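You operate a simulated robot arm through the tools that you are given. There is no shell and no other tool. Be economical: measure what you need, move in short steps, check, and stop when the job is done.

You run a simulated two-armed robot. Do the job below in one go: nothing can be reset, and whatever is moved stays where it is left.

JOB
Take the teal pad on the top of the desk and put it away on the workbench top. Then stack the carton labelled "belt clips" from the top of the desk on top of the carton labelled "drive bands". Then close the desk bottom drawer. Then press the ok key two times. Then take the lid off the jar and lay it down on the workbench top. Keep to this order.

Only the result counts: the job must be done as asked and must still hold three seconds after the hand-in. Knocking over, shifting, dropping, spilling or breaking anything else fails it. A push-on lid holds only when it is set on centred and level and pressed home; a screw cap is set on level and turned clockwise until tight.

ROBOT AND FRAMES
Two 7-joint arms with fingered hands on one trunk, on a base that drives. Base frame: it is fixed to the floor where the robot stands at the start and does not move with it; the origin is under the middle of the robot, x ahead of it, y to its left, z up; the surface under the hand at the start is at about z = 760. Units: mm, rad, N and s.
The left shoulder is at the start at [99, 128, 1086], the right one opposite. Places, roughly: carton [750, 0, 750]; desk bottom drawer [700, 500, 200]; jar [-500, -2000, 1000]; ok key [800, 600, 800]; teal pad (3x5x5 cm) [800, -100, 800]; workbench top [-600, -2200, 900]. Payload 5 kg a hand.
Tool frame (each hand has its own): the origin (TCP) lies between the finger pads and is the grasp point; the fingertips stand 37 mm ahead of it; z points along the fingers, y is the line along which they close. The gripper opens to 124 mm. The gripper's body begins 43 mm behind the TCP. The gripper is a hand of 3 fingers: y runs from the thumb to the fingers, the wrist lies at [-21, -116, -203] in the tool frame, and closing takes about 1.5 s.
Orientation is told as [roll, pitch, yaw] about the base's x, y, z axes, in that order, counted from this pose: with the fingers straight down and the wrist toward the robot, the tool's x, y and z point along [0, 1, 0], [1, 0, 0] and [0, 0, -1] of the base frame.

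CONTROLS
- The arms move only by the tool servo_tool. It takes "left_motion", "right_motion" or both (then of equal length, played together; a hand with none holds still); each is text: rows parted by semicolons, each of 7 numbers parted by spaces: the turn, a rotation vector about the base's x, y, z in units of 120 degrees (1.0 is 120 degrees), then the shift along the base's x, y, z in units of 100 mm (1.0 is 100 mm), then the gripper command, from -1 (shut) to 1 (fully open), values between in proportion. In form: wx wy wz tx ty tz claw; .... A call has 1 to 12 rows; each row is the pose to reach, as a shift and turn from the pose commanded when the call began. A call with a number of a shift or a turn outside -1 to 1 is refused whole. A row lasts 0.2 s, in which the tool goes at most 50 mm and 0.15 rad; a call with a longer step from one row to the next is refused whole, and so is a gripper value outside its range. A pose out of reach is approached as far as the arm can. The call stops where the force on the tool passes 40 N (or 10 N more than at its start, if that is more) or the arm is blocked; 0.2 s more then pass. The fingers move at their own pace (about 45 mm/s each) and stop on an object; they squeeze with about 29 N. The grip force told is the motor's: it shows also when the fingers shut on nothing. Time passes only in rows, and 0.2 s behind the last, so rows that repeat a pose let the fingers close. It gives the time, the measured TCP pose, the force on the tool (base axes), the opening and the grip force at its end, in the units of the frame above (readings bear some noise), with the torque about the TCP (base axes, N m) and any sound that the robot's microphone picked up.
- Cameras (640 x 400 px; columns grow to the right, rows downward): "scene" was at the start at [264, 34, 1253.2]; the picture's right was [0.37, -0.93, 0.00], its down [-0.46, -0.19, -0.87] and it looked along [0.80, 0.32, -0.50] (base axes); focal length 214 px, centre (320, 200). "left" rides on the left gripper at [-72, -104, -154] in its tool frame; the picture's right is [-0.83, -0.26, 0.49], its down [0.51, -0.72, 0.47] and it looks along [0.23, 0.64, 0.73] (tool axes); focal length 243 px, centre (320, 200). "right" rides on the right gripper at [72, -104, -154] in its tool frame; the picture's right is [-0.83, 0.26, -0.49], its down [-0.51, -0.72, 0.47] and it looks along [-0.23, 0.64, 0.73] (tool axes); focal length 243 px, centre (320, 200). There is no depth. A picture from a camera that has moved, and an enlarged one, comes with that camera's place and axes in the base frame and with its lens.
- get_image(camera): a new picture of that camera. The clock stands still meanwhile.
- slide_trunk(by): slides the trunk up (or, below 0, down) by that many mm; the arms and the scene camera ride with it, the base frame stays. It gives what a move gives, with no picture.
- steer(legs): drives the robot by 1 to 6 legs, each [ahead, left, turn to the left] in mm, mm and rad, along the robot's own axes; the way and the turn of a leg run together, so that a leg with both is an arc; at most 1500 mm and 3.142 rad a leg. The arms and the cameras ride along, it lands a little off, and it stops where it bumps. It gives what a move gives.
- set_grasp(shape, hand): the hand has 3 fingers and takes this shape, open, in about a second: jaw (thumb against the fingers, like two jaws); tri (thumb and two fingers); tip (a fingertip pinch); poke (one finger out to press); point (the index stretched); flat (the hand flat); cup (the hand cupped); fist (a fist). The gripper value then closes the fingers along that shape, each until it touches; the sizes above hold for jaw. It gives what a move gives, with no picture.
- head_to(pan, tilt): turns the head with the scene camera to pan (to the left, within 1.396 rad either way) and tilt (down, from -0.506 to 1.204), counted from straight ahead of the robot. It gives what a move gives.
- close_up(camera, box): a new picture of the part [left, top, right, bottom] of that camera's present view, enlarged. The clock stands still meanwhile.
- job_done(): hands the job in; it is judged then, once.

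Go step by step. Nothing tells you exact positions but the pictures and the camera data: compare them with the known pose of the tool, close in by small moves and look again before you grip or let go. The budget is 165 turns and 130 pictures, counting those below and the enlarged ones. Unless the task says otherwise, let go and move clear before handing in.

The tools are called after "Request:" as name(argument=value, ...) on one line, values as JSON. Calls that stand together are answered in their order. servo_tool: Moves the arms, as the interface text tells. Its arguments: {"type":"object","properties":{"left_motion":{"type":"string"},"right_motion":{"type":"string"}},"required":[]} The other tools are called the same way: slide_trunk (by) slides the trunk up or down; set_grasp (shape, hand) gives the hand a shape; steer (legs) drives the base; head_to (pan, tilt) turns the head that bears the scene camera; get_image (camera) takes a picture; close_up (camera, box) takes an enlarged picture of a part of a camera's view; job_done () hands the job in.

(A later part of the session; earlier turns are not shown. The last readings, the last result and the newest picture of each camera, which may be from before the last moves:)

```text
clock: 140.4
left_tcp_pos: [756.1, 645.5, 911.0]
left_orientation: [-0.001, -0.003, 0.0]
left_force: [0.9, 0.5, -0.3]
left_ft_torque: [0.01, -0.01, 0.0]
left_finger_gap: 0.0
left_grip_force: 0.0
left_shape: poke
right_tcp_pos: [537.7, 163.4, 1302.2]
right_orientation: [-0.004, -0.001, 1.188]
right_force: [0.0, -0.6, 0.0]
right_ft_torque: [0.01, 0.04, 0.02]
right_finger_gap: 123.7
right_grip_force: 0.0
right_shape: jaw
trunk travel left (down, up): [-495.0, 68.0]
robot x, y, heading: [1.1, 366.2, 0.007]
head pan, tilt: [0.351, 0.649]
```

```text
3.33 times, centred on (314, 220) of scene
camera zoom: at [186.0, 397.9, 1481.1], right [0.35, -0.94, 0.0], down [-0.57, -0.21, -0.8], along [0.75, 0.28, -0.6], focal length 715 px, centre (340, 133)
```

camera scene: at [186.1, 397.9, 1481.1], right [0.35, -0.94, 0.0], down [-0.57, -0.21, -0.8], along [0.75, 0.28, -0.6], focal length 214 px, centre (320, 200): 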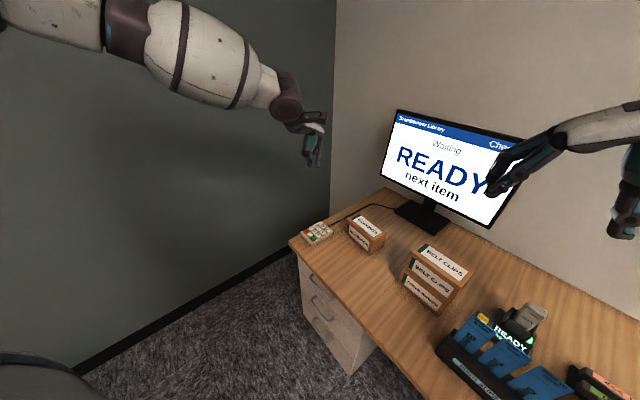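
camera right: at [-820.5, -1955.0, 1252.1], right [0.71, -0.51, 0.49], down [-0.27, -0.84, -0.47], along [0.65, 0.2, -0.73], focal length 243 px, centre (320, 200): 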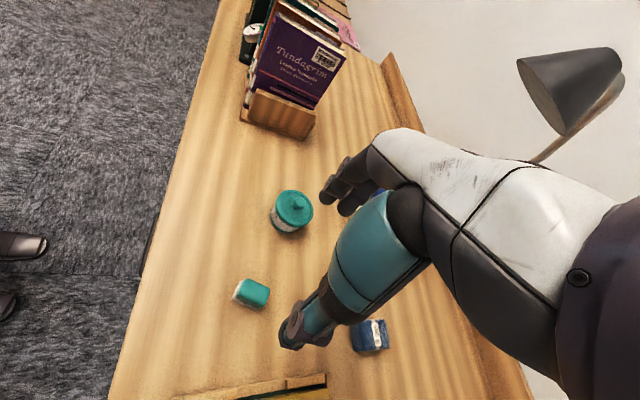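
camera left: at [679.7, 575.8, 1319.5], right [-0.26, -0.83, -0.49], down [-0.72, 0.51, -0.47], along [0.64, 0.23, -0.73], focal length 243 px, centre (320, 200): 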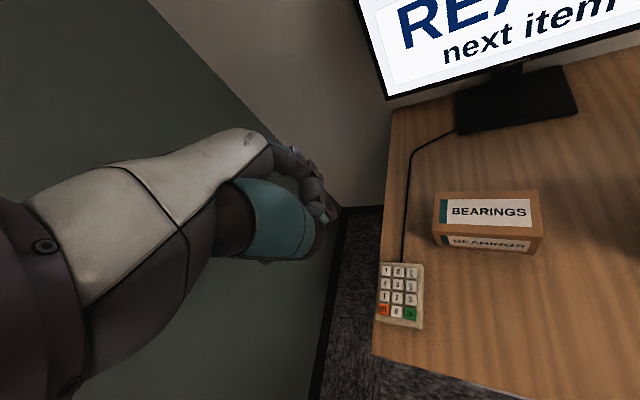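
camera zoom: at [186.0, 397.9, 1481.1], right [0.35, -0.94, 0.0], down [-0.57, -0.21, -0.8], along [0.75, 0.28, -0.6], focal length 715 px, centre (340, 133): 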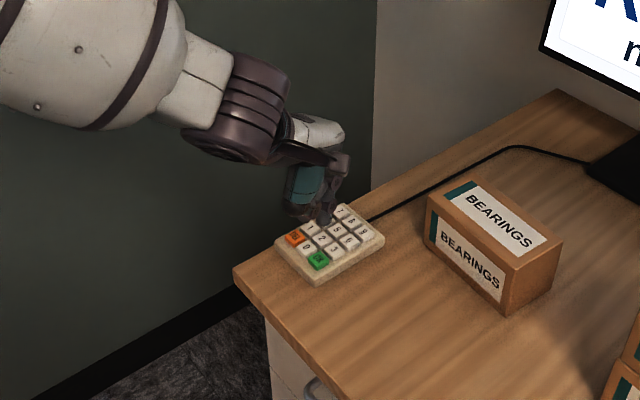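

The poke fingertip sits about 15 mm right of and 35 mm ahead of the TCP. I shift to put it over OK and drop closer.

Request:
servo_tool(left_motion="0 0 0 0.1 0.09 -0.1 1; 0 0 0 0.19 0.175 -0.3 1; 0 0 0 0.19 0.175 -0.4 1; 0 0 0 0.19 0.175 -0.5 1")

Request:
close_up(camera="left", box=[260, 190, 400, 310])

Request:
close_up(camera="scene", box=[280, 190, 344, 250])

```text
clock: 141.4
left_tcp_pos: [775.1, 664.2, 861.5]
left_orientation: [-0.005, -0.002, -0.002]
left_force: [0.1, -0.3, 0.0]
left_ft_torque: [-0.02, 0.0, 0.01]
left_finger_gap: 0.0
left_grip_force: 0.1
left_shape: poke
right_tcp_pos: [539.9, 164.0, 1302.1]
right_orientation: [-0.004, 0.0, 1.189]
right_force: [-0.2, -0.4, 0.7]
right_ft_torque: [-0.03, -0.02, -0.05]
right_finger_gap: 123.7
right_grip_force: 0.0
right_shape: jaw
trunk travel left (down, up): [-495.0, 68.0]
robot x, y, heading: [-0.3, 365.4, 0.009]
head pan, tilt: [0.351, 0.649]
```

```text
3.33 times, centred on (330, 250) of left
camera zoom: at [669.6, 592.1, 1015.5], right [-0.26, -0.83, -0.49], down [-0.72, 0.51, -0.47], along [0.64, 0.23, -0.73], focal length 809 px, centre (287, 33)
```

zoom: 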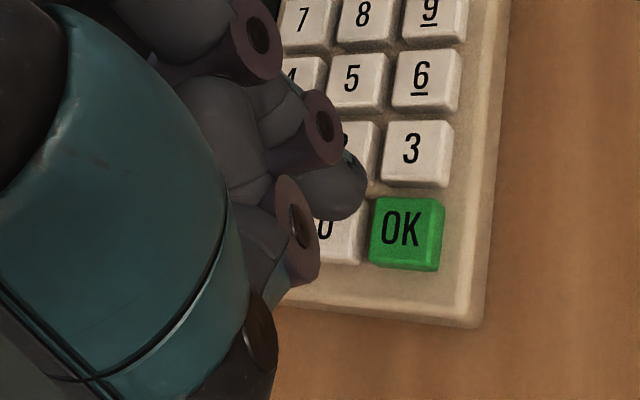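

```text
6.67 times, centred on (312, 220) of scene
camera zoom: at [186.1, 398.0, 1481.1], right [0.35, -0.94, 0.0], down [-0.57, -0.21, -0.8], along [0.75, 0.28, -0.6], focal length 1430 px, centre (373, 67)
```

zoom: 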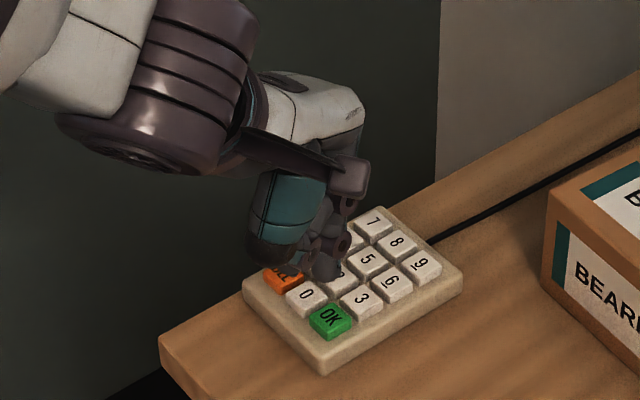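

Request:
close_up(camera="right", box=[250, 130, 346, 220])

```text
4.44 times, centred on (298, 175) of right
camera zoom: at [433.0, 94.2, 1454.7], right [0.87, -0.07, 0.5], down [0.2, -0.86, -0.47], along [0.46, 0.51, -0.73], focal length 1078 px, centre (418, 311)
```

zoom: 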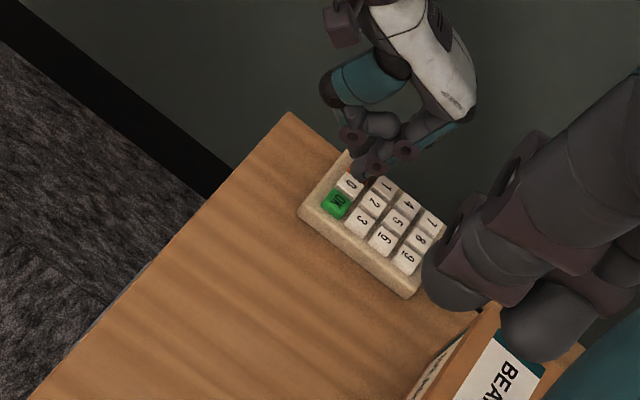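

Request:
close_up(camera="right", box=[318, 145, 350, 181])

```text
11.11 times, centred on (334, 163) of right
camera zoom: at [433.0, 94.2, 1454.7], right [0.87, -0.07, 0.5], down [0.2, -0.86, -0.47], along [0.46, 0.51, -0.73], focal length 2696 px, centre (164, 611)
```

zoom: 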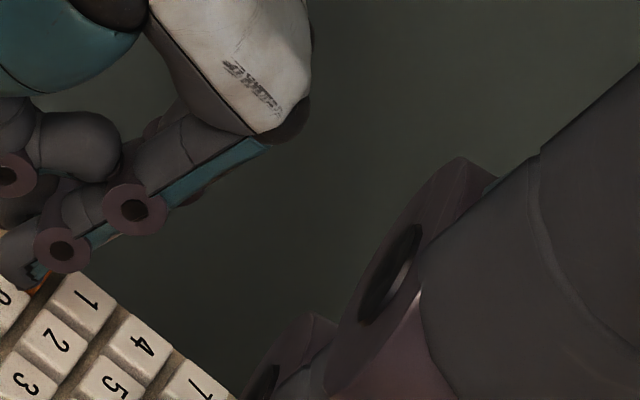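

Triangulated with the right camera: the fingertip is at [785, 657, 814], the key at [774, 649, 788]. I shift by (-11, -8) and come down to just above it.

Request:
servo_tool(left_motion="0 0 0 -0.11 -0.08 0 1; 0 0 0 -0.11 -0.08 -0.1 1; 0 0 0 -0.11 -0.08 -0.17 1")

Request:
close_up(camera="left", box=[260, 190, 400, 310])

Request:
close_up(camera="right", box=[278, 145, 342, 195])

```text
clock: 142.2
left_tcp_pos: [765.6, 657.1, 843.0]
left_orientation: [-0.003, 0.001, -0.001]
left_force: [0.3, 0.0, 0.0]
left_ft_torque: [-0.02, 0.0, 0.02]
left_finger_gap: 0.1
left_grip_force: 0.1
left_shape: poke
right_tcp_pos: [537.8, 163.7, 1302.3]
right_orientation: [-0.005, 0.001, 1.19]
right_force: [0.8, 0.4, 0.7]
right_ft_torque: [0.0, 0.02, -0.03]
right_finger_gap: 123.6
right_grip_force: 0.0
right_shape: jaw
trunk travel left (down, up): [-495.0, 68.0]
robot x, y, heading: [2.6, 368.9, 0.005]
head pan, tilt: [0.351, 0.649]
```

```text
3.33 times, centred on (330, 250) of left
camera zoom: at [659.4, 584.9, 998.1], right [-0.26, -0.83, -0.49], down [-0.72, 0.51, -0.47], along [0.64, 0.23, -0.73], focal length 809 px, centre (287, 33)
```

zoom: 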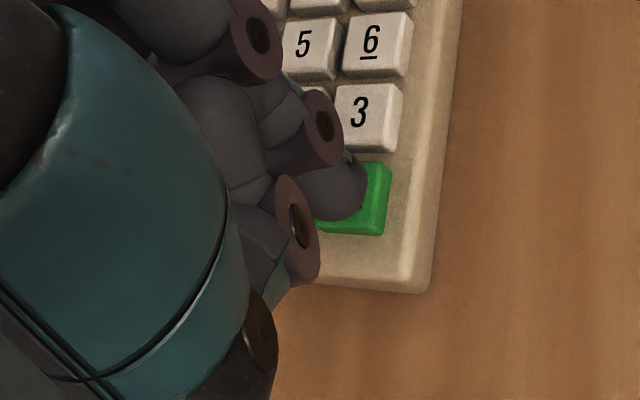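

```text
8.00 times, centred on (310, 170) of right
camera zoom: at [433.4, 94.3, 1454.6], right [0.87, -0.07, 0.5], down [0.2, -0.86, -0.47], along [0.46, 0.51, -0.73], focal length 1941 px, centre (400, 440)
```

zoom: 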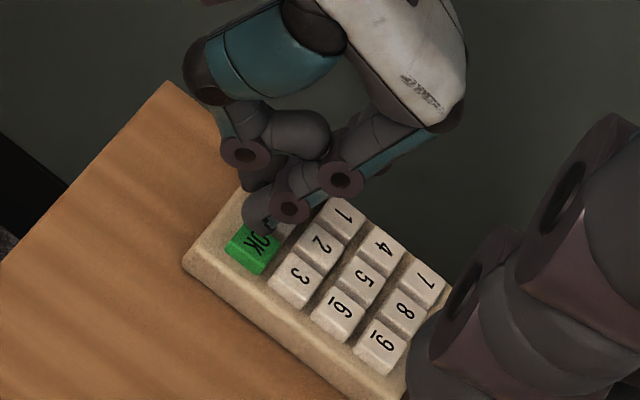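

Well lined up over OK. First press, slowly.

Request:
servo_tool(left_motion="0 0 0 0 0 -0.05 1; 0 0 0 0 0 -0.07 1; 0 0 0 0 0 -0.085 1; 0 0 0 0 0 -0.1 1")

```text
clock: 143.2
left_tcp_pos: [764.8, 656.2, 832.3]
left_orientation: [-0.005, 0.0, 0.001]
left_force: [0.3, 1.0, 0.4]
left_ft_torque: [-0.01, 0.0, -0.01]
left_finger_gap: 0.0
left_grip_force: 0.0
left_shape: poke
right_tcp_pos: [537.7, 163.2, 1302.0]
right_orientation: [-0.003, 0.0, 1.189]
right_force: [-0.2, 0.2, -0.5]
right_ft_torque: [0.0, -0.01, 0.01]
right_finger_gap: 124.0
right_grip_force: 0.1
right_shape: jaw
trunk travel left (down, up): [-495.0, 68.0]
robot x, y, heading: [2.1, 368.1, 0.009]
head pan, tilt: [0.351, 0.649]
```

Request:
servo_tool(left_motion="0 0 0 0 0 -0.015 1; 0 0 0 0 0 -0.03 1; 0 0 0 0 0 -0.045 1")

Request:
close_up(camera="left", box=[260, 190, 400, 310])

```text
clock: 144.0
left_tcp_pos: [765.5, 657.1, 828.0]
left_orientation: [-0.002, -0.001, 0.0]
left_force: [-1.0, -0.3, 0.1]
left_ft_torque: [0.03, -0.05, 0.0]
left_finger_gap: 0.1
left_grip_force: 0.0
left_shape: poke
right_tcp_pos: [538.1, 164.5, 1301.9]
right_orientation: [-0.004, 0.0, 1.188]
right_force: [-0.2, 0.8, 0.6]
right_ft_torque: [-0.01, -0.05, 0.0]
right_finger_gap: 123.8
right_grip_force: 0.0
right_shape: jaw
trunk travel left (down, up): [-495.0, 68.0]
robot x, y, heading: [1.5, 368.0, 0.005]
head pan, tilt: [0.351, 0.649]
```

```text
3.33 times, centred on (330, 250) of left
camera zoom: at [659.3, 585.0, 982.9], right [-0.26, -0.83, -0.49], down [-0.72, 0.51, -0.47], along [0.64, 0.23, -0.73], focal length 809 px, centre (287, 33)
```

zoom: 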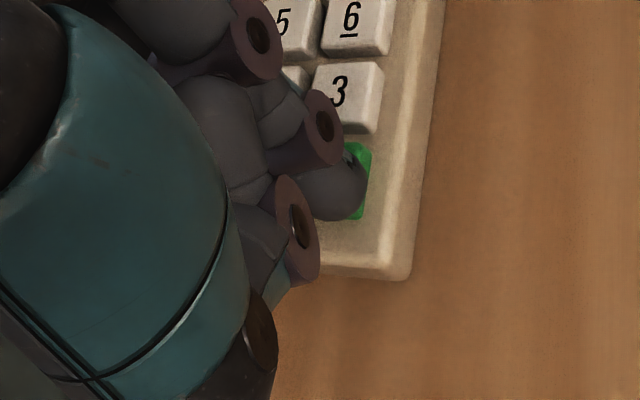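

Request:
servo_tool(left_motion="0 0 0 0.03 0 -0.015 1; 0 0 0 0.03 0 -0.03 1; 0 0 0 0.03 0 -0.045 1; 0 0 0 0.03 0 -0.06 1")

Request:
close_up(camera="right", box=[278, 145, 342, 195])

```text
clock: 145.0
left_tcp_pos: [769.0, 656.8, 823.0]
left_orientation: [-0.002, -0.001, 0.0]
left_force: [0.9, 0.4, 2.9]
left_ft_torque: [-0.03, 0.02, 0.0]
left_finger_gap: 0.0
left_grip_force: 0.1
left_shape: poke
right_tcp_pos: [537.8, 163.3, 1302.1]
right_orientation: [-0.004, 0.0, 1.189]
right_force: [-0.1, 1.0, -0.2]
right_ft_torque: [0.0, -0.01, 0.0]
right_finger_gap: 123.8
right_grip_force: 0.1
right_shape: jaw
trunk travel left (down, up): [-495.0, 68.0]
robot x, y, heading: [-0.1, 366.1, 0.008]
head pan, tilt: [0.351, 0.649]
```

```text
8.00 times, centred on (310, 170) of right
camera zoom: at [432.7, 94.2, 1454.9], right [0.87, -0.07, 0.5], down [0.2, -0.86, -0.47], along [0.46, 0.51, -0.73], focal length 1941 px, centre (400, 440)
```

zoom: 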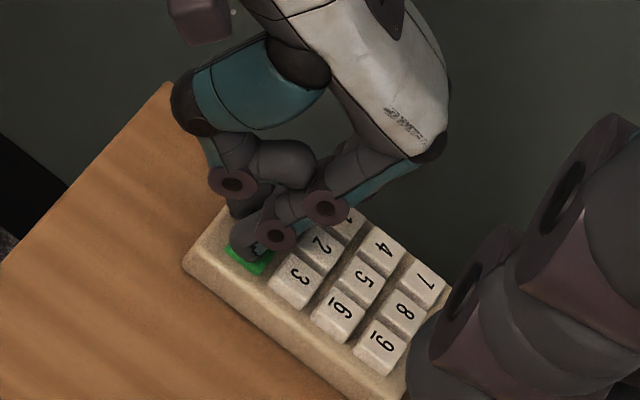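

The tip is touching OK (2.9 N). I press further.

Request:
servo_tool(left_motion="0 0 0 0 0 -0.01 1; 0 0 0 0 0 -0.02 1; 0 0 0 0 0 -0.03 1")

```text
clock: 145.8
left_tcp_pos: [767.3, 655.8, 821.6]
left_orientation: [-0.003, -0.002, 0.0]
left_force: [0.8, 1.6, 4.3]
left_ft_torque: [0.03, -0.08, 0.07]
left_finger_gap: 0.0
left_grip_force: 0.1
left_shape: poke
right_tcp_pos: [538.7, 162.4, 1302.5]
right_orientation: [-0.006, 0.001, 1.188]
right_force: [0.4, -0.7, 0.1]
right_ft_torque: [0.01, -0.02, 0.02]
right_finger_gap: 123.8
right_grip_force: 0.0
right_shape: jaw
trunk travel left (down, up): [-495.0, 68.0]
robot x, y, heading: [1.8, 364.3, 0.003]
head pan, tilt: [0.351, 0.649]
heard: click
```

One click heard. I release fully, then press a second time.

Request:
servo_tool(left_motion="0 0 0 0 0 0.05 1; 0 0 0 0 0 0.12 1; 0 0 0 0 0 0.15 1; 0 0 0 0 0 0.15 1")

Request:
close_up(camera="scene", box=[280, 80, 536, 250])

```text
clock: 146.8
left_tcp_pos: [767.3, 657.2, 835.5]
left_orientation: [-0.002, -0.002, -0.002]
left_force: [-0.1, 0.4, 0.2]
left_ft_torque: [-0.03, 0.02, -0.02]
left_finger_gap: 0.2
left_grip_force: 0.0
left_shape: poke
right_tcp_pos: [538.9, 162.7, 1303.2]
right_orientation: [-0.005, 0.0, 1.189]
right_force: [0.3, 0.4, 0.6]
right_ft_torque: [0.04, -0.01, 0.03]
right_finger_gap: 123.6
right_grip_force: 0.1
right_shape: jaw
trunk travel left (down, up): [-495.0, 68.0]
robot x, y, heading: [-0.2, 366.3, 0.01]
head pan, tilt: [0.351, 0.649]
```

```text
2.35 times, centred on (408, 165) of scene
camera zoom: at [186.1, 397.9, 1481.1], right [0.35, -0.94, 0.0], down [-0.57, -0.21, -0.8], along [0.75, 0.28, -0.6], focal length 505 px, centre (113, 282)
```

zoom: 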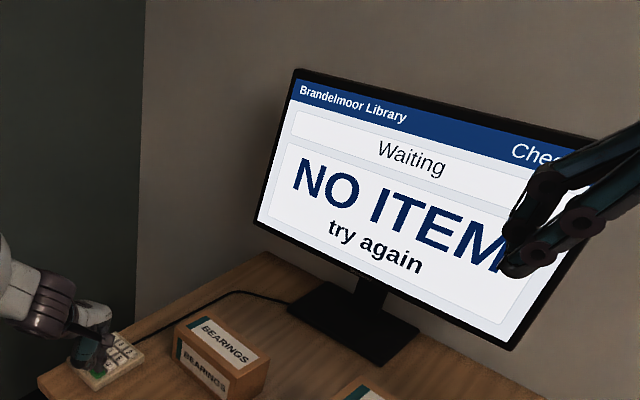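

The screen reacted ("NO ITEM, try again"), so OK registered once. Second press.

Request:
servo_tool(left_motion="0 0 0 0 0 -0.07 1; 0 0 0 0 0 -0.11 1; 0 0 0 0 0 -0.13 1; 0 0 0 0 0 -0.14 1; 0 0 0 0 0 -0.15 1")

```text
clock: 148.0
left_tcp_pos: [768.1, 656.6, 820.7]
left_orientation: [-0.002, -0.004, 0.0]
left_force: [-1.8, 1.4, 5.0]
left_ft_torque: [-0.03, 0.08, 0.02]
left_finger_gap: 0.2
left_grip_force: 0.0
left_shape: poke
right_tcp_pos: [537.7, 162.4, 1303.2]
right_orientation: [-0.005, -0.002, 1.188]
right_force: [-0.4, -0.3, 0.0]
right_ft_torque: [0.03, -0.03, 0.02]
right_finger_gap: 123.6
right_grip_force: 0.0
right_shape: jaw
trunk travel left (down, up): [-495.0, 68.0]
robot x, y, heading: [-0.6, 363.4, 0.003]
head pan, tilt: [0.351, 0.649]
heard: click
```

Second click heard. I lift the left hand clear and verify the screen, then get ready to go to the workbench.

Request:
servo_tool(left_motion="0 0 0 0 0 0.1 1; 0 0 0 0 0 0.4 1; 0 0 0 0 0 0.7 1; 0 0 0 0 0 1 1")

Request:
servo_tool(left_motion="0 0 0 0 0 0.4 1; 0 0 0 0 0 0.8 1; 0 0 0 0 0 1 1")

Request:
servo_tool(left_motion="0 0 0 0 0 0.4 1; 0 0 0 0 0 0.8 1; 0 0 0 0 0 1 1")

Request:
set_grasp(hand="left", shape="jaw")

Request:
get_image(camera="scene")

```text
clock: 149.0
left_tcp_pos: [767.1, 657.1, 920.9]
left_orientation: [0.0, -0.001, 0.0]
left_force: [-0.8, -0.1, -0.4]
left_ft_torque: [0.02, 0.02, 0.0]
left_finger_gap: 0.0
left_grip_force: 0.1
left_shape: poke
right_tcp_pos: [537.6, 163.0, 1303.0]
right_orientation: [-0.005, 0.0, 1.189]
right_force: [0.0, -0.3, 0.5]
right_ft_torque: [0.03, 0.02, -0.01]
right_finger_gap: 123.8
right_grip_force: 0.1
right_shape: jaw
trunk travel left (down, up): [-495.0, 68.0]
robot x, y, heading: [3.6, 369.0, 0.004]
head pan, tilt: [0.351, 0.649]
```

```text
clock: 149.8
left_tcp_pos: [767.4, 655.9, 1019.4]
left_orientation: [-0.002, 0.0, 0.0]
left_force: [0.1, -0.1, -0.3]
left_ft_torque: [0.01, 0.0, 0.02]
left_finger_gap: 0.0
left_grip_force: 0.1
left_shape: poke
right_tcp_pos: [537.6, 163.9, 1301.6]
right_orientation: [-0.005, -0.001, 1.189]
right_force: [0.2, -0.4, 0.4]
right_ft_torque: [0.0, -0.01, 0.0]
right_finger_gap: 123.6
right_grip_force: 0.1
right_shape: jaw
trunk travel left (down, up): [-495.0, 68.0]
robot x, y, heading: [1.4, 367.5, 0.004]
head pan, tilt: [0.351, 0.649]
```

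```text
clock: 150.6
left_tcp_pos: [768.0, 656.7, 1120.0]
left_orientation: [-0.001, 0.0, -0.002]
left_force: [0.0, 0.0, 0.3]
left_ft_torque: [-0.02, 0.02, 0.0]
left_finger_gap: 0.1
left_grip_force: 0.1
left_shape: poke
right_tcp_pos: [538.2, 163.2, 1302.2]
right_orientation: [-0.005, -0.001, 1.189]
right_force: [-0.4, -0.9, 1.3]
right_ft_torque: [0.02, 0.04, 0.0]
right_finger_gap: 123.6
right_grip_force: 0.0
right_shape: jaw
trunk travel left (down, up): [-495.0, 68.0]
robot x, y, heading: [2.8, 362.2, 0.008]
head pan, tilt: [0.351, 0.649]
```

```text
clock: 151.5
left_tcp_pos: [767.4, 656.2, 1120.5]
left_orientation: [-0.002, -0.002, -0.001]
left_force: [-0.6, -0.4, 0.4]
left_ft_torque: [-0.01, -0.01, 0.0]
left_finger_gap: 123.9
left_grip_force: 0.1
left_shape: jaw
right_tcp_pos: [538.6, 164.2, 1302.2]
right_orientation: [-0.004, 0.0, 1.189]
right_force: [-0.3, -0.3, 0.3]
right_ft_torque: [-0.02, 0.0, 0.02]
right_finger_gap: 123.7
right_grip_force: 0.0
right_shape: jaw
trunk travel left (down, up): [-495.0, 68.0]
robot x, y, heading: [0.2, 365.9, 0.004]
head pan, tilt: [0.351, 0.649]
```

```text
31 pictures are left
camera scene: at [185.9, 397.9, 1481.1], right [0.35, -0.94, 0.0], down [-0.57, -0.21, -0.8], along [0.75, 0.28, -0.6], focal length 214 px, centre (320, 200)
```

scene: 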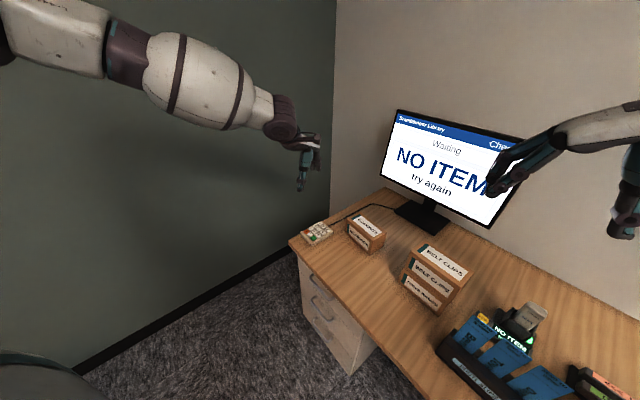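

Both presses registered; the stack and keypad look fine. I retract the left hand, back away, and drive to the workbench in front of the SPARES jar.

Request:
servo_tool(left_motion="0 0 0 -0.3 0 0.25 1; 0 0 0 -0.6 0 0.5 1; 0 0 0 -1 0 0.8 1")

Request:
servo_tool(left_motion="0 0 0 -0.3 0 0.2 1; 0 0 0 -0.6 0 0.4 1; 0 0 0 -1 0 0.6 1")

Request:
steer(legs=[[-390, 235, 0], [0, 0, -0.546], [0, -1000, 0], [0, -1000, 0]])

Request:
head_to(pan=-0.2, tilt=0.55)

Request:
get_image(camera="scene")

```text
clock: 152.3
left_tcp_pos: [665.6, 654.2, 1199.8]
left_orientation: [-0.004, -0.003, 0.0]
left_force: [-1.3, 0.0, 0.0]
left_ft_torque: [-0.02, -0.02, 0.01]
left_finger_gap: 124.1
left_grip_force: 0.1
left_shape: jaw
right_tcp_pos: [535.4, 163.5, 1302.5]
right_orientation: [-0.008, -0.002, 1.186]
right_force: [0.0, 0.6, 0.8]
right_ft_torque: [-0.01, -0.06, 0.01]
right_finger_gap: 123.9
right_grip_force: 0.0
right_shape: jaw
trunk travel left (down, up): [-495.0, 68.0]
robot x, y, heading: [-3.0, 365.8, 0.008]
head pan, tilt: [0.351, 0.649]
```

```text
clock: 153.1
left_tcp_pos: [562.4, 656.8, 1260.2]
left_orientation: [-0.003, -0.004, -0.001]
left_force: [-0.4, -0.5, 0.2]
left_ft_torque: [0.04, -0.04, -0.01]
left_finger_gap: 124.1
left_grip_force: 0.0
left_shape: jaw
right_tcp_pos: [536.8, 163.9, 1303.2]
right_orientation: [-0.007, 0.0, 1.188]
right_force: [-0.7, -0.6, 0.1]
right_ft_torque: [-0.03, -0.03, -0.02]
right_finger_gap: 123.8
right_grip_force: 0.1
right_shape: jaw
trunk travel left (down, up): [-495.0, 68.0]
robot x, y, heading: [1.3, 365.9, 0.009]
head pan, tilt: [0.351, 0.649]
```

```text
clock: 170.9
left_tcp_pos: [-548.7, -782.7, 1256.9]
left_orientation: [-0.008, 0.001, -0.55]
left_force: [0.9, 0.8, -0.6]
left_ft_torque: [-0.03, 0.03, 0.0]
left_finger_gap: 124.0
left_grip_force: 0.0
left_shape: jaw
right_tcp_pos: [-830.0, -1188.5, 1301.2]
right_orientation: [-0.006, 0.003, 0.64]
right_force: [0.2, -0.3, 0.0]
right_ft_torque: [-0.03, 0.0, -0.04]
right_finger_gap: 123.8
right_grip_force: 0.1
right_shape: jaw
trunk travel left (down, up): [-495.0, 68.0]
robot x, y, heading: [-1184.3, -734.3, -0.542]
head pan, tilt: [0.351, 0.649]
stopped in leg 4: the robot was blocked; the commanded pose is now the measured one
```

```text
clock: 171.9
left_tcp_pos: [-550.4, -786.7, 1256.6]
left_orientation: [-0.006, 0.001, -0.549]
left_force: [0.0, 0.3, 0.2]
left_ft_torque: [0.0, 0.02, -0.02]
left_finger_gap: 123.9
left_grip_force: 0.0
left_shape: jaw
right_tcp_pos: [-832.8, -1191.9, 1302.3]
right_orientation: [-0.006, 0.0, 0.639]
right_force: [0.4, 0.1, 0.0]
right_ft_torque: [-0.02, 0.02, -0.02]
right_finger_gap: 123.8
right_grip_force: 0.1
right_shape: jaw
trunk travel left (down, up): [-495.0, 68.0]
robot x, y, heading: [-1184.9, -734.0, -0.544]
head pan, tilt: [-0.201, 0.55]
```

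```text
30 pictures are left
camera scene: at [-1029.3, -851.1, 1489.9], right [-0.68, -0.74, 0.0], down [-0.38, 0.35, -0.85], along [0.63, -0.58, -0.52], focal length 214 px, centre (320, 200)
```

scene: 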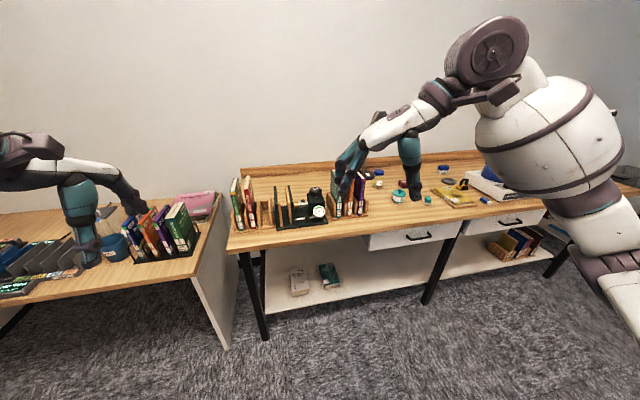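

The base bumped into the trolley on the right-rear side. I ease forward and check it.

Request:
steer(legs=[[30, 30, 0], [60, 0, 0]])

Request:
head_to(pan=-1.39, tilt=0.6)

Request:
get_image(camera="scene")

```text
clock: 173.4
left_tcp_pos: [-469.7, -802.7, 1266.2]
left_orientation: [0.0, -0.012, -0.551]
left_force: [-1.7, 1.7, 0.4]
left_ft_torque: [-0.05, -0.1, 0.0]
left_finger_gap: 123.8
left_grip_force: 0.0
left_shape: jaw
right_tcp_pos: [-752.3, -1208.5, 1307.3]
right_orientation: [-0.012, -0.006, 0.639]
right_force: [-1.3, 0.2, 1.4]
right_ft_torque: [-0.02, -0.12, -0.05]
right_finger_gap: 123.6
right_grip_force: 0.2
right_shape: jaw
trunk travel left (down, up): [-495.0, 68.0]
robot x, y, heading: [-1091.6, -758.5, -0.543]
head pan, tilt: [-0.201, 0.55]
```

```text
clock: 174.8
left_tcp_pos: [-459.4, -806.1, 1258.4]
left_orientation: [-0.003, -0.002, -0.551]
left_force: [0.6, 0.3, 1.0]
left_ft_torque: [-0.02, 0.0, 0.02]
left_finger_gap: 124.3
left_grip_force: 0.0
left_shape: jaw
right_tcp_pos: [-740.9, -1213.2, 1301.3]
right_orientation: [-0.006, 0.0, 0.639]
right_force: [0.1, -1.1, -0.5]
right_ft_torque: [0.02, 0.01, -0.04]
right_finger_gap: 123.8
right_grip_force: 0.1
right_shape: jaw
trunk travel left (down, up): [-495.0, 68.0]
robot x, y, heading: [-1098.9, -756.5, -0.544]
head pan, tilt: [-1.389, 0.6]
```

```text
29 pictures are left
camera scene: at [-1035.0, -893.5, 1485.3], right [-0.94, 0.35, 0.0], down [0.2, 0.53, -0.83], along [-0.29, -0.77, -0.56], focal length 214 px, centre (320, 200)
```

scene: 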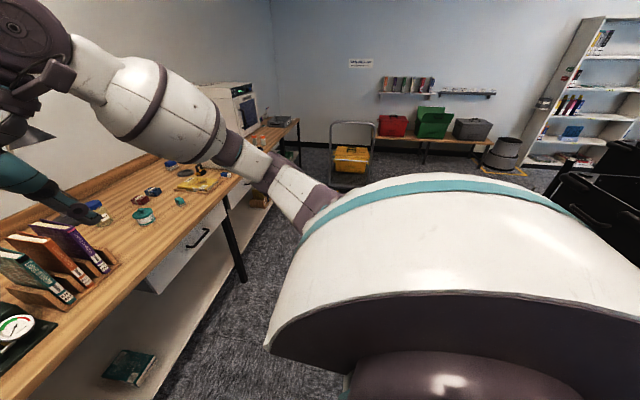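

Request:
steer(legs=[[20, -480, 0], [420, 0, 0]])

Request:
head_to(pan=-0.1, tilt=0.7)

Request:
get_image(camera="scene")

Request:
get_image(camera="right")

```text
clock: 181.8
left_tcp_pos: [-334.0, -1462.5, 1259.8]
left_orientation: [-0.003, -0.002, -0.564]
left_force: [-0.1, 0.6, -0.1]
left_ft_torque: [0.01, -0.02, 0.01]
left_finger_gap: 123.9
left_grip_force: 0.0
left_shape: jaw
right_tcp_pos: [-621.7, -1864.2, 1303.9]
right_orientation: [-0.006, -0.002, 0.627]
right_force: [0.2, -0.5, -0.3]
right_ft_torque: [-0.01, -0.05, 0.03]
right_finger_gap: 124.0
right_grip_force: 0.1
right_shape: jaw
trunk travel left (down, up): [-495.0, 68.0]
robot x, y, heading: [-967.2, -1403.7, -0.556]
head pan, tilt: [-1.389, 0.6]
```

```text
clock: 183.3
left_tcp_pos: [-333.0, -1462.3, 1258.9]
left_orientation: [-0.002, -0.003, -0.563]
left_force: [0.4, -0.7, 0.2]
left_ft_torque: [-0.02, 0.01, -0.03]
left_finger_gap: 124.0
left_grip_force: 0.0
left_shape: jaw
right_tcp_pos: [-620.0, -1865.2, 1300.9]
right_orientation: [-0.004, 0.0, 0.627]
right_force: [-0.1, -0.4, 0.0]
right_ft_torque: [-0.01, 0.04, 0.0]
right_finger_gap: 123.9
right_grip_force: 0.1
right_shape: jaw
trunk travel left (down, up): [-495.0, 68.0]
robot x, y, heading: [-964.0, -1406.7, -0.556]
head pan, tilt: [-0.099, 0.7]
```

```text
28 pictures are left
camera scene: at [-809.5, -1511.7, 1476.7], right [-0.61, -0.79, 0.0], down [-0.51, 0.39, -0.76], along [0.61, -0.47, -0.64], focal length 214 px, centre (320, 200)
```

scene: 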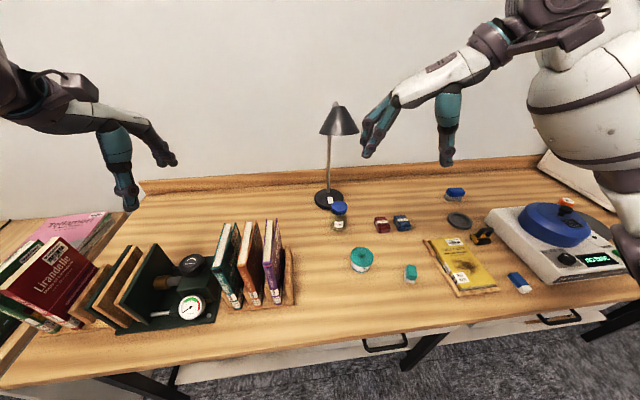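

```text
27 pictures are left
camera right: at [-746.2, -1866.3, 1454.9], right [0.7, -0.52, 0.5], down [-0.29, -0.84, -0.47], along [0.66, 0.18, -0.73], focal length 243 px, centre (320, 200)
```

right: 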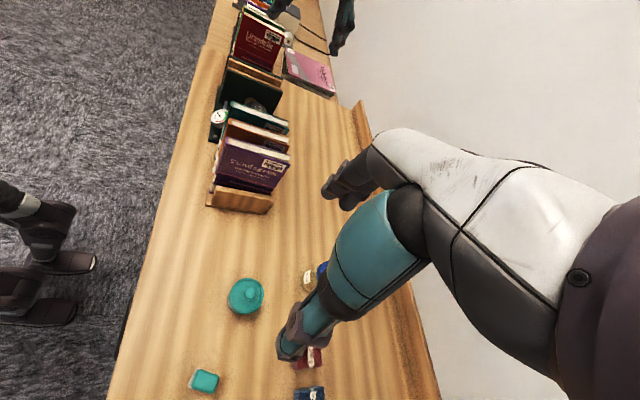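

Request:
close_up(camera="scene", box=[300, 180, 380, 240])

```text
6.67 times, centred on (340, 210) of scene
camera zoom: at [-809.5, -1511.7, 1476.7], right [-0.61, -0.79, 0.0], down [-0.51, 0.39, -0.76], along [0.61, -0.47, -0.64], focal length 1430 px, centre (187, 133)
```

zoom: 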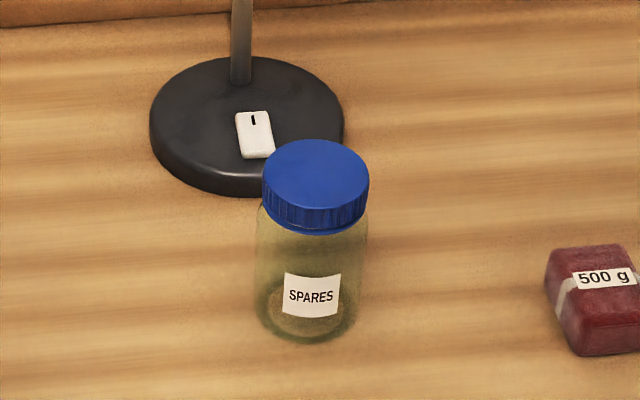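

The lid of the SPARES jar is at about [-402, -1913], top z ≈ 968, 57 mm wide; the lamp head hangs at [-340, -1943, 1247]. I'll turn the right hand back, descend short of the jar, then slide in beneath the lamp.

Request:
servo_tool(right_motion="0 0 -0.066 0 0 -0.1 1; 0 0 -0.132 0 0 -0.2 1; 0 0 -0.198 0 0 -0.3 1; 0 0 -0.264 0 0 -0.4 1; 0 0 -0.33 0 0 -0.5 1; 0 0 -0.396 0 0 -0.6 1; 0 0 -0.462 0 0 -0.7 1; 0 0 -0.528 0 0 -0.8 1; 0 0 -0.594 0 0 -0.9 1; 0 0 -0.66 0 0 -1 1")

Request:
servo_tool(right_motion="0 0 0 0 0 -0.35 1; 0 0 0 0 0 -0.7 1; 0 0 0 0 0 -1 1")

Request:
servo_tool(right_motion="0 0 0 0 0 -0.3 1; 0 0 0 0 0 -0.6 1")

Request:
get_image(camera="scene")

```text
clock: 185.5
left_tcp_pos: [-332.0, -1462.3, 1258.0]
left_orientation: [-0.003, -0.001, -0.564]
left_force: [1.0, 0.4, -0.3]
left_ft_torque: [-0.02, -0.03, 0.04]
left_finger_gap: 123.9
left_grip_force: 0.1
left_shape: jaw
right_tcp_pos: [-619.9, -1862.8, 1202.0]
right_orientation: [-0.005, -0.002, -0.76]
right_force: [-1.2, 0.4, 0.0]
right_ft_torque: [-0.02, -0.01, -0.03]
right_finger_gap: 124.0
right_grip_force: 0.0
right_shape: jaw
trunk travel left (down, up): [-495.0, 68.0]
robot x, y, heading: [-970.1, -1407.2, -0.557]
head pan, tilt: [-0.099, 0.7]
```

```text
clock: 186.3
left_tcp_pos: [-333.9, -1462.2, 1259.2]
left_orientation: [-0.003, -0.001, -0.563]
left_force: [-0.8, -0.1, -0.2]
left_ft_torque: [0.05, 0.0, 0.02]
left_finger_gap: 123.9
left_grip_force: 0.0
left_shape: jaw
right_tcp_pos: [-621.5, -1865.7, 1104.5]
right_orientation: [-0.005, 0.0, -0.757]
right_force: [0.1, -0.1, -0.1]
right_ft_torque: [0.01, -0.02, 0.01]
right_finger_gap: 123.9
right_grip_force: 0.0
right_shape: jaw
trunk travel left (down, up): [-495.0, 68.0]
robot x, y, heading: [-967.4, -1402.9, -0.553]
head pan, tilt: [-0.099, 0.7]
```

```text
clock: 186.9
left_tcp_pos: [-333.4, -1462.5, 1258.7]
left_orientation: [-0.004, -0.001, -0.565]
left_force: [0.6, 0.6, 0.3]
left_ft_torque: [0.0, 0.03, 0.01]
left_finger_gap: 124.1
left_grip_force: 0.1
left_shape: jaw
right_tcp_pos: [-620.5, -1865.8, 1041.0]
right_orientation: [-0.006, -0.003, -0.757]
right_force: [-0.7, 0.3, -0.6]
right_ft_torque: [0.04, 0.0, -0.02]
right_finger_gap: 123.5
right_grip_force: 0.0
right_shape: jaw
trunk travel left (down, up): [-495.0, 68.0]
robot x, y, heading: [-965.9, -1409.3, -0.553]
head pan, tilt: [-0.099, 0.7]
```

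```text
25 pictures are left
camera scene: at [-810.1, -1511.9, 1476.8], right [-0.61, -0.79, 0.0], down [-0.51, 0.39, -0.77], along [0.61, -0.47, -0.64], focal length 214 px, centre (320, 200)
```

scene: 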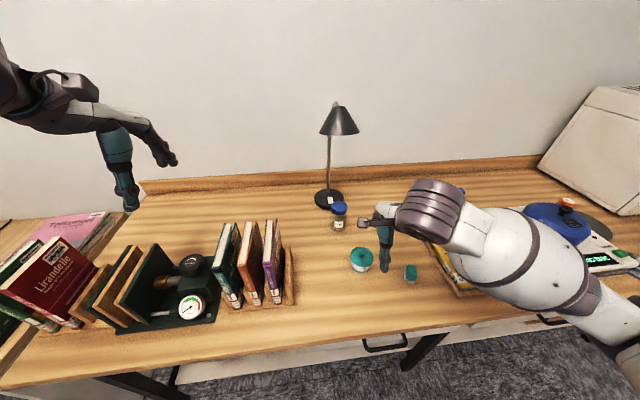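

Request:
servo_tool(right_motion="0 0 0 0.4 -0.09 0 1; 0 0 0 0.8 -0.17 0 1; 0 0 0 1 -0.22 0 1")

Request:
get_image(camera="right")

```text
clock: 187.7
left_tcp_pos: [-333.7, -1462.7, 1259.0]
left_orientation: [-0.003, -0.004, -0.564]
left_force: [-0.4, -0.4, 0.2]
left_ft_torque: [-0.01, -0.01, 0.0]
left_finger_gap: 124.0
left_grip_force: 0.0
left_shape: jaw
right_tcp_pos: [-521.1, -1886.1, 1043.9]
right_orientation: [-0.007, 0.0, -0.756]
right_force: [0.3, -0.5, 0.1]
right_ft_torque: [0.01, 0.02, -0.01]
right_finger_gap: 123.9
right_grip_force: 0.2
right_shape: jaw
trunk travel left (down, up): [-495.0, 68.0]
robot x, y, heading: [-965.9, -1407.8, -0.561]
head pan, tilt: [-0.099, 0.7]
```

```text
24 pictures are left
camera right: at [-545.8, -1761.5, 1196.7], right [-0.38, -0.78, 0.5], down [-0.87, 0.12, -0.47], along [0.3, -0.61, -0.73], focal length 243 px, centre (320, 200)
```

right: 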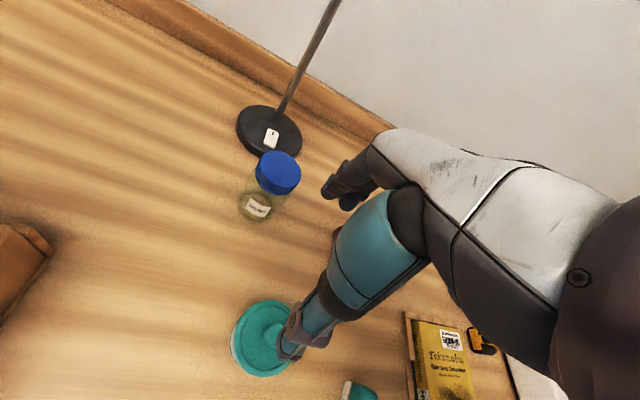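

The right camera agrees: lid at [-401, -1911]. I slide over it, then lower so only the fingertips span the lid.

Request:
servo_tool(right_motion="0 0 0 0.3 -0.06 0 1; 0 0 0 0.6 -0.12 0 1; 0 0 0 0.9 -0.19 0 1; 0 0 0 1 -0.21 0 1")

Request:
servo_tool(right_motion="0 0 0 0.1 -0.02 0 1; 0 0 0 0.2 -0.04 -0.1 1; 0 0 0 0.2 -0.04 -0.25 1")

Request:
get_image(camera="right")

Request:
close_up(camera="scene", box=[280, 90, 440, 250])

```text
clock: 188.7
left_tcp_pos: [-332.6, -1461.7, 1258.6]
left_orientation: [-0.003, -0.001, -0.565]
left_force: [-0.8, 0.1, -0.5]
left_ft_torque: [-0.03, -0.04, 0.01]
left_finger_gap: 124.1
left_grip_force: 0.1
left_shape: jaw
right_tcp_pos: [-419.1, -1907.1, 1042.3]
right_orientation: [-0.004, 0.002, -0.755]
right_force: [0.6, 0.7, -0.3]
right_ft_torque: [0.02, 0.01, 0.02]
right_finger_gap: 123.9
right_grip_force: 0.1
right_shape: jaw
trunk travel left (down, up): [-495.0, 68.0]
robot x, y, heading: [-965.3, -1406.7, -0.562]
head pan, tilt: [-0.099, 0.7]
```

```text
clock: 189.5
left_tcp_pos: [-333.1, -1463.5, 1257.5]
left_orientation: [-0.003, -0.002, -0.563]
left_force: [0.4, 0.5, 1.1]
left_ft_torque: [-0.03, -0.01, 0.0]
left_finger_gap: 123.9
left_grip_force: 0.2
left_shape: jaw
right_tcp_pos: [-400.6, -1911.2, 1016.3]
right_orientation: [-0.005, 0.001, -0.756]
right_force: [0.4, 0.0, 0.0]
right_ft_torque: [0.01, 0.01, -0.02]
right_finger_gap: 123.5
right_grip_force: 0.0
right_shape: jaw
trunk travel left (down, up): [-495.0, 68.0]
robot x, y, heading: [-965.5, -1405.3, -0.552]
head pan, tilt: [-0.099, 0.7]
```

```text
23 pictures are left
camera right: at [-425.3, -1786.6, 1169.4], right [-0.38, -0.78, 0.5], down [-0.87, 0.12, -0.47], along [0.3, -0.61, -0.73], focal length 243 px, centre (320, 200)
```

right: 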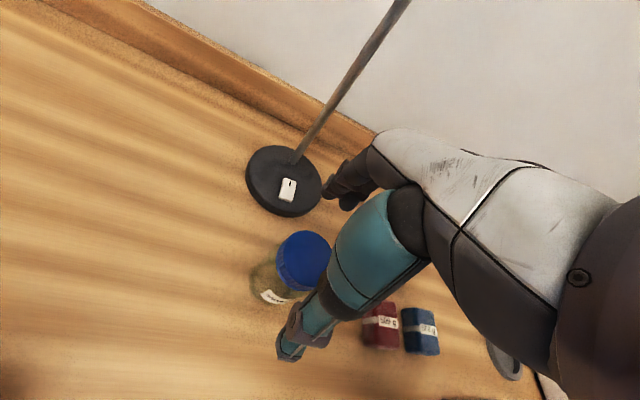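

```text
2.50 times, centred on (360, 170) of scene
camera zoom: at [-810.1, -1511.6, 1476.8], right [-0.61, -0.79, 0.0], down [-0.51, 0.39, -0.77], along [0.61, -0.47, -0.64], focal length 536 px, centre (220, 275)
```

zoom: 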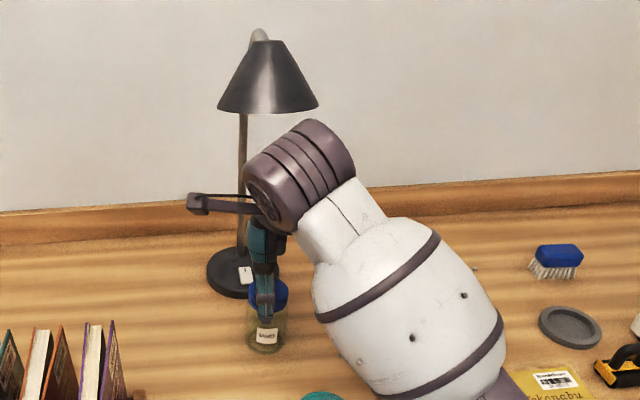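

Centred on the lid. I descend 31 mm and close on it.

Request:
servo_tool(right_motion="0 0 0 0 0 -0.15 1; 0 0 0 0 0 -0.31 1; 0 0 0 0 0 -0.31 -1; 0 0 0 0 0 -0.31 -1; 0 0 0 0 0 -0.31 -1; 0 0 0 0 0 -0.31 -1; 0 0 0 0 0 -0.31 -1; 0 0 0 0 0 -0.31 -1")

Request:
get_image(camera="right")

```text
clock: 191.3
left_tcp_pos: [-332.3, -1461.2, 1259.0]
left_orientation: [-0.004, -0.001, -0.563]
left_force: [-0.6, -0.2, 0.1]
left_ft_torque: [-0.02, -0.03, -0.03]
left_finger_gap: 124.1
left_grip_force: 0.1
left_shape: jaw
right_tcp_pos: [-400.4, -1911.4, 987.2]
right_orientation: [-0.005, 0.0, -0.755]
right_force: [1.6, -1.0, -0.6]
right_ft_torque: [-0.02, -0.01, 0.03]
right_finger_gap: 48.2
right_grip_force: 28.8
right_shape: jaw
trunk travel left (down, up): [-495.0, 68.0]
robot x, y, heading: [-966.2, -1408.8, -0.557]
head pan, tilt: [-0.099, 0.7]
```

```text
21 pictures are left
camera right: at [-424.7, -1786.7, 1139.5], right [-0.38, -0.78, 0.5], down [-0.87, 0.12, -0.47], along [0.3, -0.61, -0.73], focal length 243 px, centre (320, 200)
```

right: 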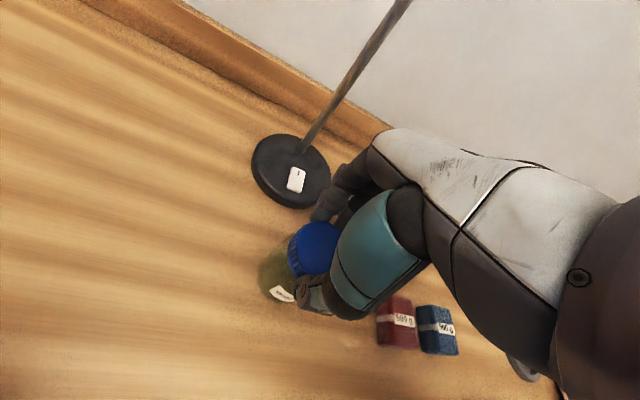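

Gripped on the lid. I turn counter-clockwise 40° and check whether the jar stays put.

Request:
servo_tool(right_motion="0 0 0.066 0 0 0 -1; 0 0 0.132 0 0 0 -1; 0 0 0.198 0 0 0 -1; 0 0 0.264 0 0 0 -1; 0 0 0.33 0 0 0 -1")

Request:
close_up(camera="scene", box=[310, 170, 390, 240])

```text
clock: 192.5
left_tcp_pos: [-332.7, -1463.2, 1258.2]
left_orientation: [-0.004, -0.002, -0.564]
left_force: [0.8, -0.7, 0.2]
left_ft_torque: [0.01, 0.0, 0.01]
left_finger_gap: 123.9
left_grip_force: 0.0
left_shape: jaw
right_tcp_pos: [-399.2, -1912.5, 986.2]
right_orientation: [-0.005, -0.001, -0.064]
right_force: [0.4, 0.6, 0.2]
right_ft_torque: [-0.01, 0.05, -0.01]
right_finger_gap: 48.0
right_grip_force: 28.8
right_shape: jaw
trunk travel left (down, up): [-495.0, 68.0]
robot x, y, heading: [-965.8, -1405.2, -0.551]
head pan, tilt: [-0.099, 0.7]
```

```text
5.71 times, centred on (350, 205) of scene
camera zoom: at [-809.8, -1512.1, 1476.8], right [-0.61, -0.79, 0.0], down [-0.51, 0.39, -0.76], along [0.61, -0.47, -0.64], focal length 1226 px, centre (149, 171)
```

zoom: 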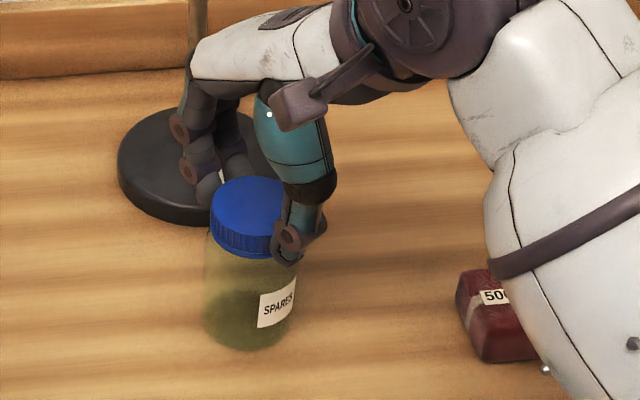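

The label turned with the lid, so the jar spun along. I'll press down for bench friction while turning.

Request:
servo_tool(right_motion="0 0 0 0 0 -0.02 -1; 0 0 0 0 0 -0.035 -1")

```text
clock: 193.1
left_tcp_pos: [-333.3, -1461.6, 1259.8]
left_orientation: [-0.005, -0.004, -0.562]
left_force: [0.1, 0.8, 0.1]
left_ft_torque: [0.04, 0.0, 0.0]
left_finger_gap: 124.0
left_grip_force: 0.0
left_shape: jaw
right_tcp_pos: [-399.7, -1910.9, 985.3]
right_orientation: [-0.008, -0.005, -0.065]
right_force: [2.0, -0.8, 13.1]
right_ft_torque: [-0.03, -0.05, 0.04]
right_finger_gap: 48.7
right_grip_force: 28.9
right_shape: jaw
trunk travel left (down, up): [-495.0, 68.0]
robot x, y, heading: [-966.6, -1404.1, -0.557]
head pan, tilt: [-0.099, 0.7]
```

Request:
servo_tool(right_motion="0 0 0 0 0 -0.015 -1; 0 0 0.03 0 0 -0.02 -1; 0 0 0.07 0 0 -0.02 -1; 0 0 0.11 0 0 -0.02 -1; 0 0 0.15 0 0 -0.02 -1; 0 0 0.19 0 0 -0.02 -1")

Request:
close_up(camera="scene", box=[310, 170, 390, 240])

```text
clock: 194.5
left_tcp_pos: [-335.0, -1461.0, 1259.0]
left_orientation: [-0.005, -0.004, -0.562]
left_force: [-0.4, 0.1, -0.3]
left_ft_torque: [-0.04, 0.03, -0.01]
left_finger_gap: 124.1
left_grip_force: 0.0
left_shape: jaw
right_tcp_pos: [-402.0, -1910.2, 984.3]
right_orientation: [-0.008, -0.005, 0.335]
right_force: [2.3, 2.3, 28.3]
right_ft_torque: [0.1, 0.02, -0.21]
right_finger_gap: 50.3
right_grip_force: 29.2
right_shape: jaw
trunk travel left (down, up): [-495.0, 68.0]
robot x, y, heading: [-966.3, -1403.3, -0.556]
head pan, tilt: [-0.099, 0.7]
```

```text
5.71 times, centred on (350, 205) of scene
camera zoom: at [-812.1, -1508.9, 1477.4], right [-0.61, -0.79, 0.0], down [-0.51, 0.39, -0.77], along [0.61, -0.47, -0.64], focal length 1226 px, centre (149, 171)
```

zoom: 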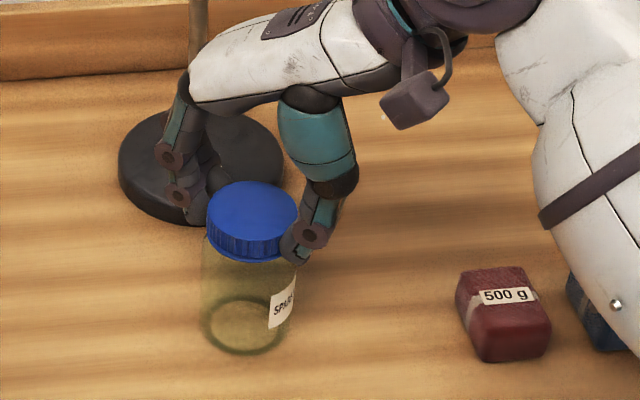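

The press gave only partial slip. Let me test whether the lid lifts, by raising a few millimetres.

Request:
servo_tool(right_motion="0 0 0 0 0 0.03 -1; 0 0 0 0 0 0.07 -1; 0 0 0 0 0 0.12 -1")

Request:
close_up(camera="scene", box=[310, 170, 390, 240])

```text
clock: 195.3
left_tcp_pos: [-332.8, -1463.0, 1258.3]
left_orientation: [-0.002, 0.0, -0.567]
left_force: [-0.3, -0.5, -0.1]
left_ft_torque: [-0.02, -0.01, -0.02]
left_finger_gap: 124.0
left_grip_force: 0.1
left_shape: jaw
right_tcp_pos: [-398.6, -1910.8, 990.0]
right_orientation: [-0.002, 0.003, 0.333]
right_force: [0.3, -0.5, -1.7]
right_ft_torque: [-0.02, 0.02, 0.0]
right_finger_gap: 48.6
right_grip_force: 29.0
right_shape: jaw
trunk travel left (down, up): [-495.0, 68.0]
robot x, y, heading: [-965.2, -1407.6, -0.556]
head pan, tilt: [-0.099, 0.7]
```

```text
5.71 times, centred on (350, 205) of scene
camera zoom: at [-808.7, -1512.2, 1476.3], right [-0.61, -0.79, 0.0], down [-0.51, 0.39, -0.76], along [0.61, -0.47, -0.64], focal length 1226 px, centre (149, 171)
```

zoom: 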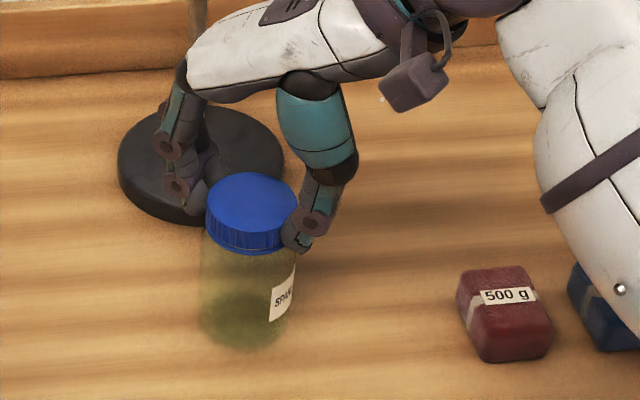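

The jar came up with the lid (1.7 N), so it is a screw thread. The slip seemed to come only when the press exceeded ~25 N, so I set it back down and press firmly before turning.

Request:
servo_tool(right_motion="0 0 0 0 0 -0.04 -1; 0 0 0 0 0 -0.08 -1; 0 0 0 0 0 -0.105 -1; 0 0 0 0 0 -0.12 -1; 0 0 0 0 0 -0.125 -1; 0 0 0 0 0 -0.125 -1")

```text
clock: 196.7
left_tcp_pos: [-333.3, -1460.1, 1259.7]
left_orientation: [-0.005, -0.004, -0.562]
left_force: [0.2, 0.1, -0.7]
left_ft_torque: [-0.02, 0.02, 0.01]
left_finger_gap: 123.8
left_grip_force: 0.2
left_shape: jaw
right_tcp_pos: [-399.0, -1910.2, 983.7]
right_orientation: [-0.01, -0.002, 0.335]
right_force: [4.6, 2.0, 23.6]
right_ft_torque: [0.11, -0.13, 0.0]
right_finger_gap: 49.6
right_grip_force: 29.1
right_shape: jaw
trunk travel left (down, up): [-495.0, 68.0]
robot x, y, heading: [-963.0, -1404.3, -0.558]
head pan, tilt: [-0.099, 0.7]
```

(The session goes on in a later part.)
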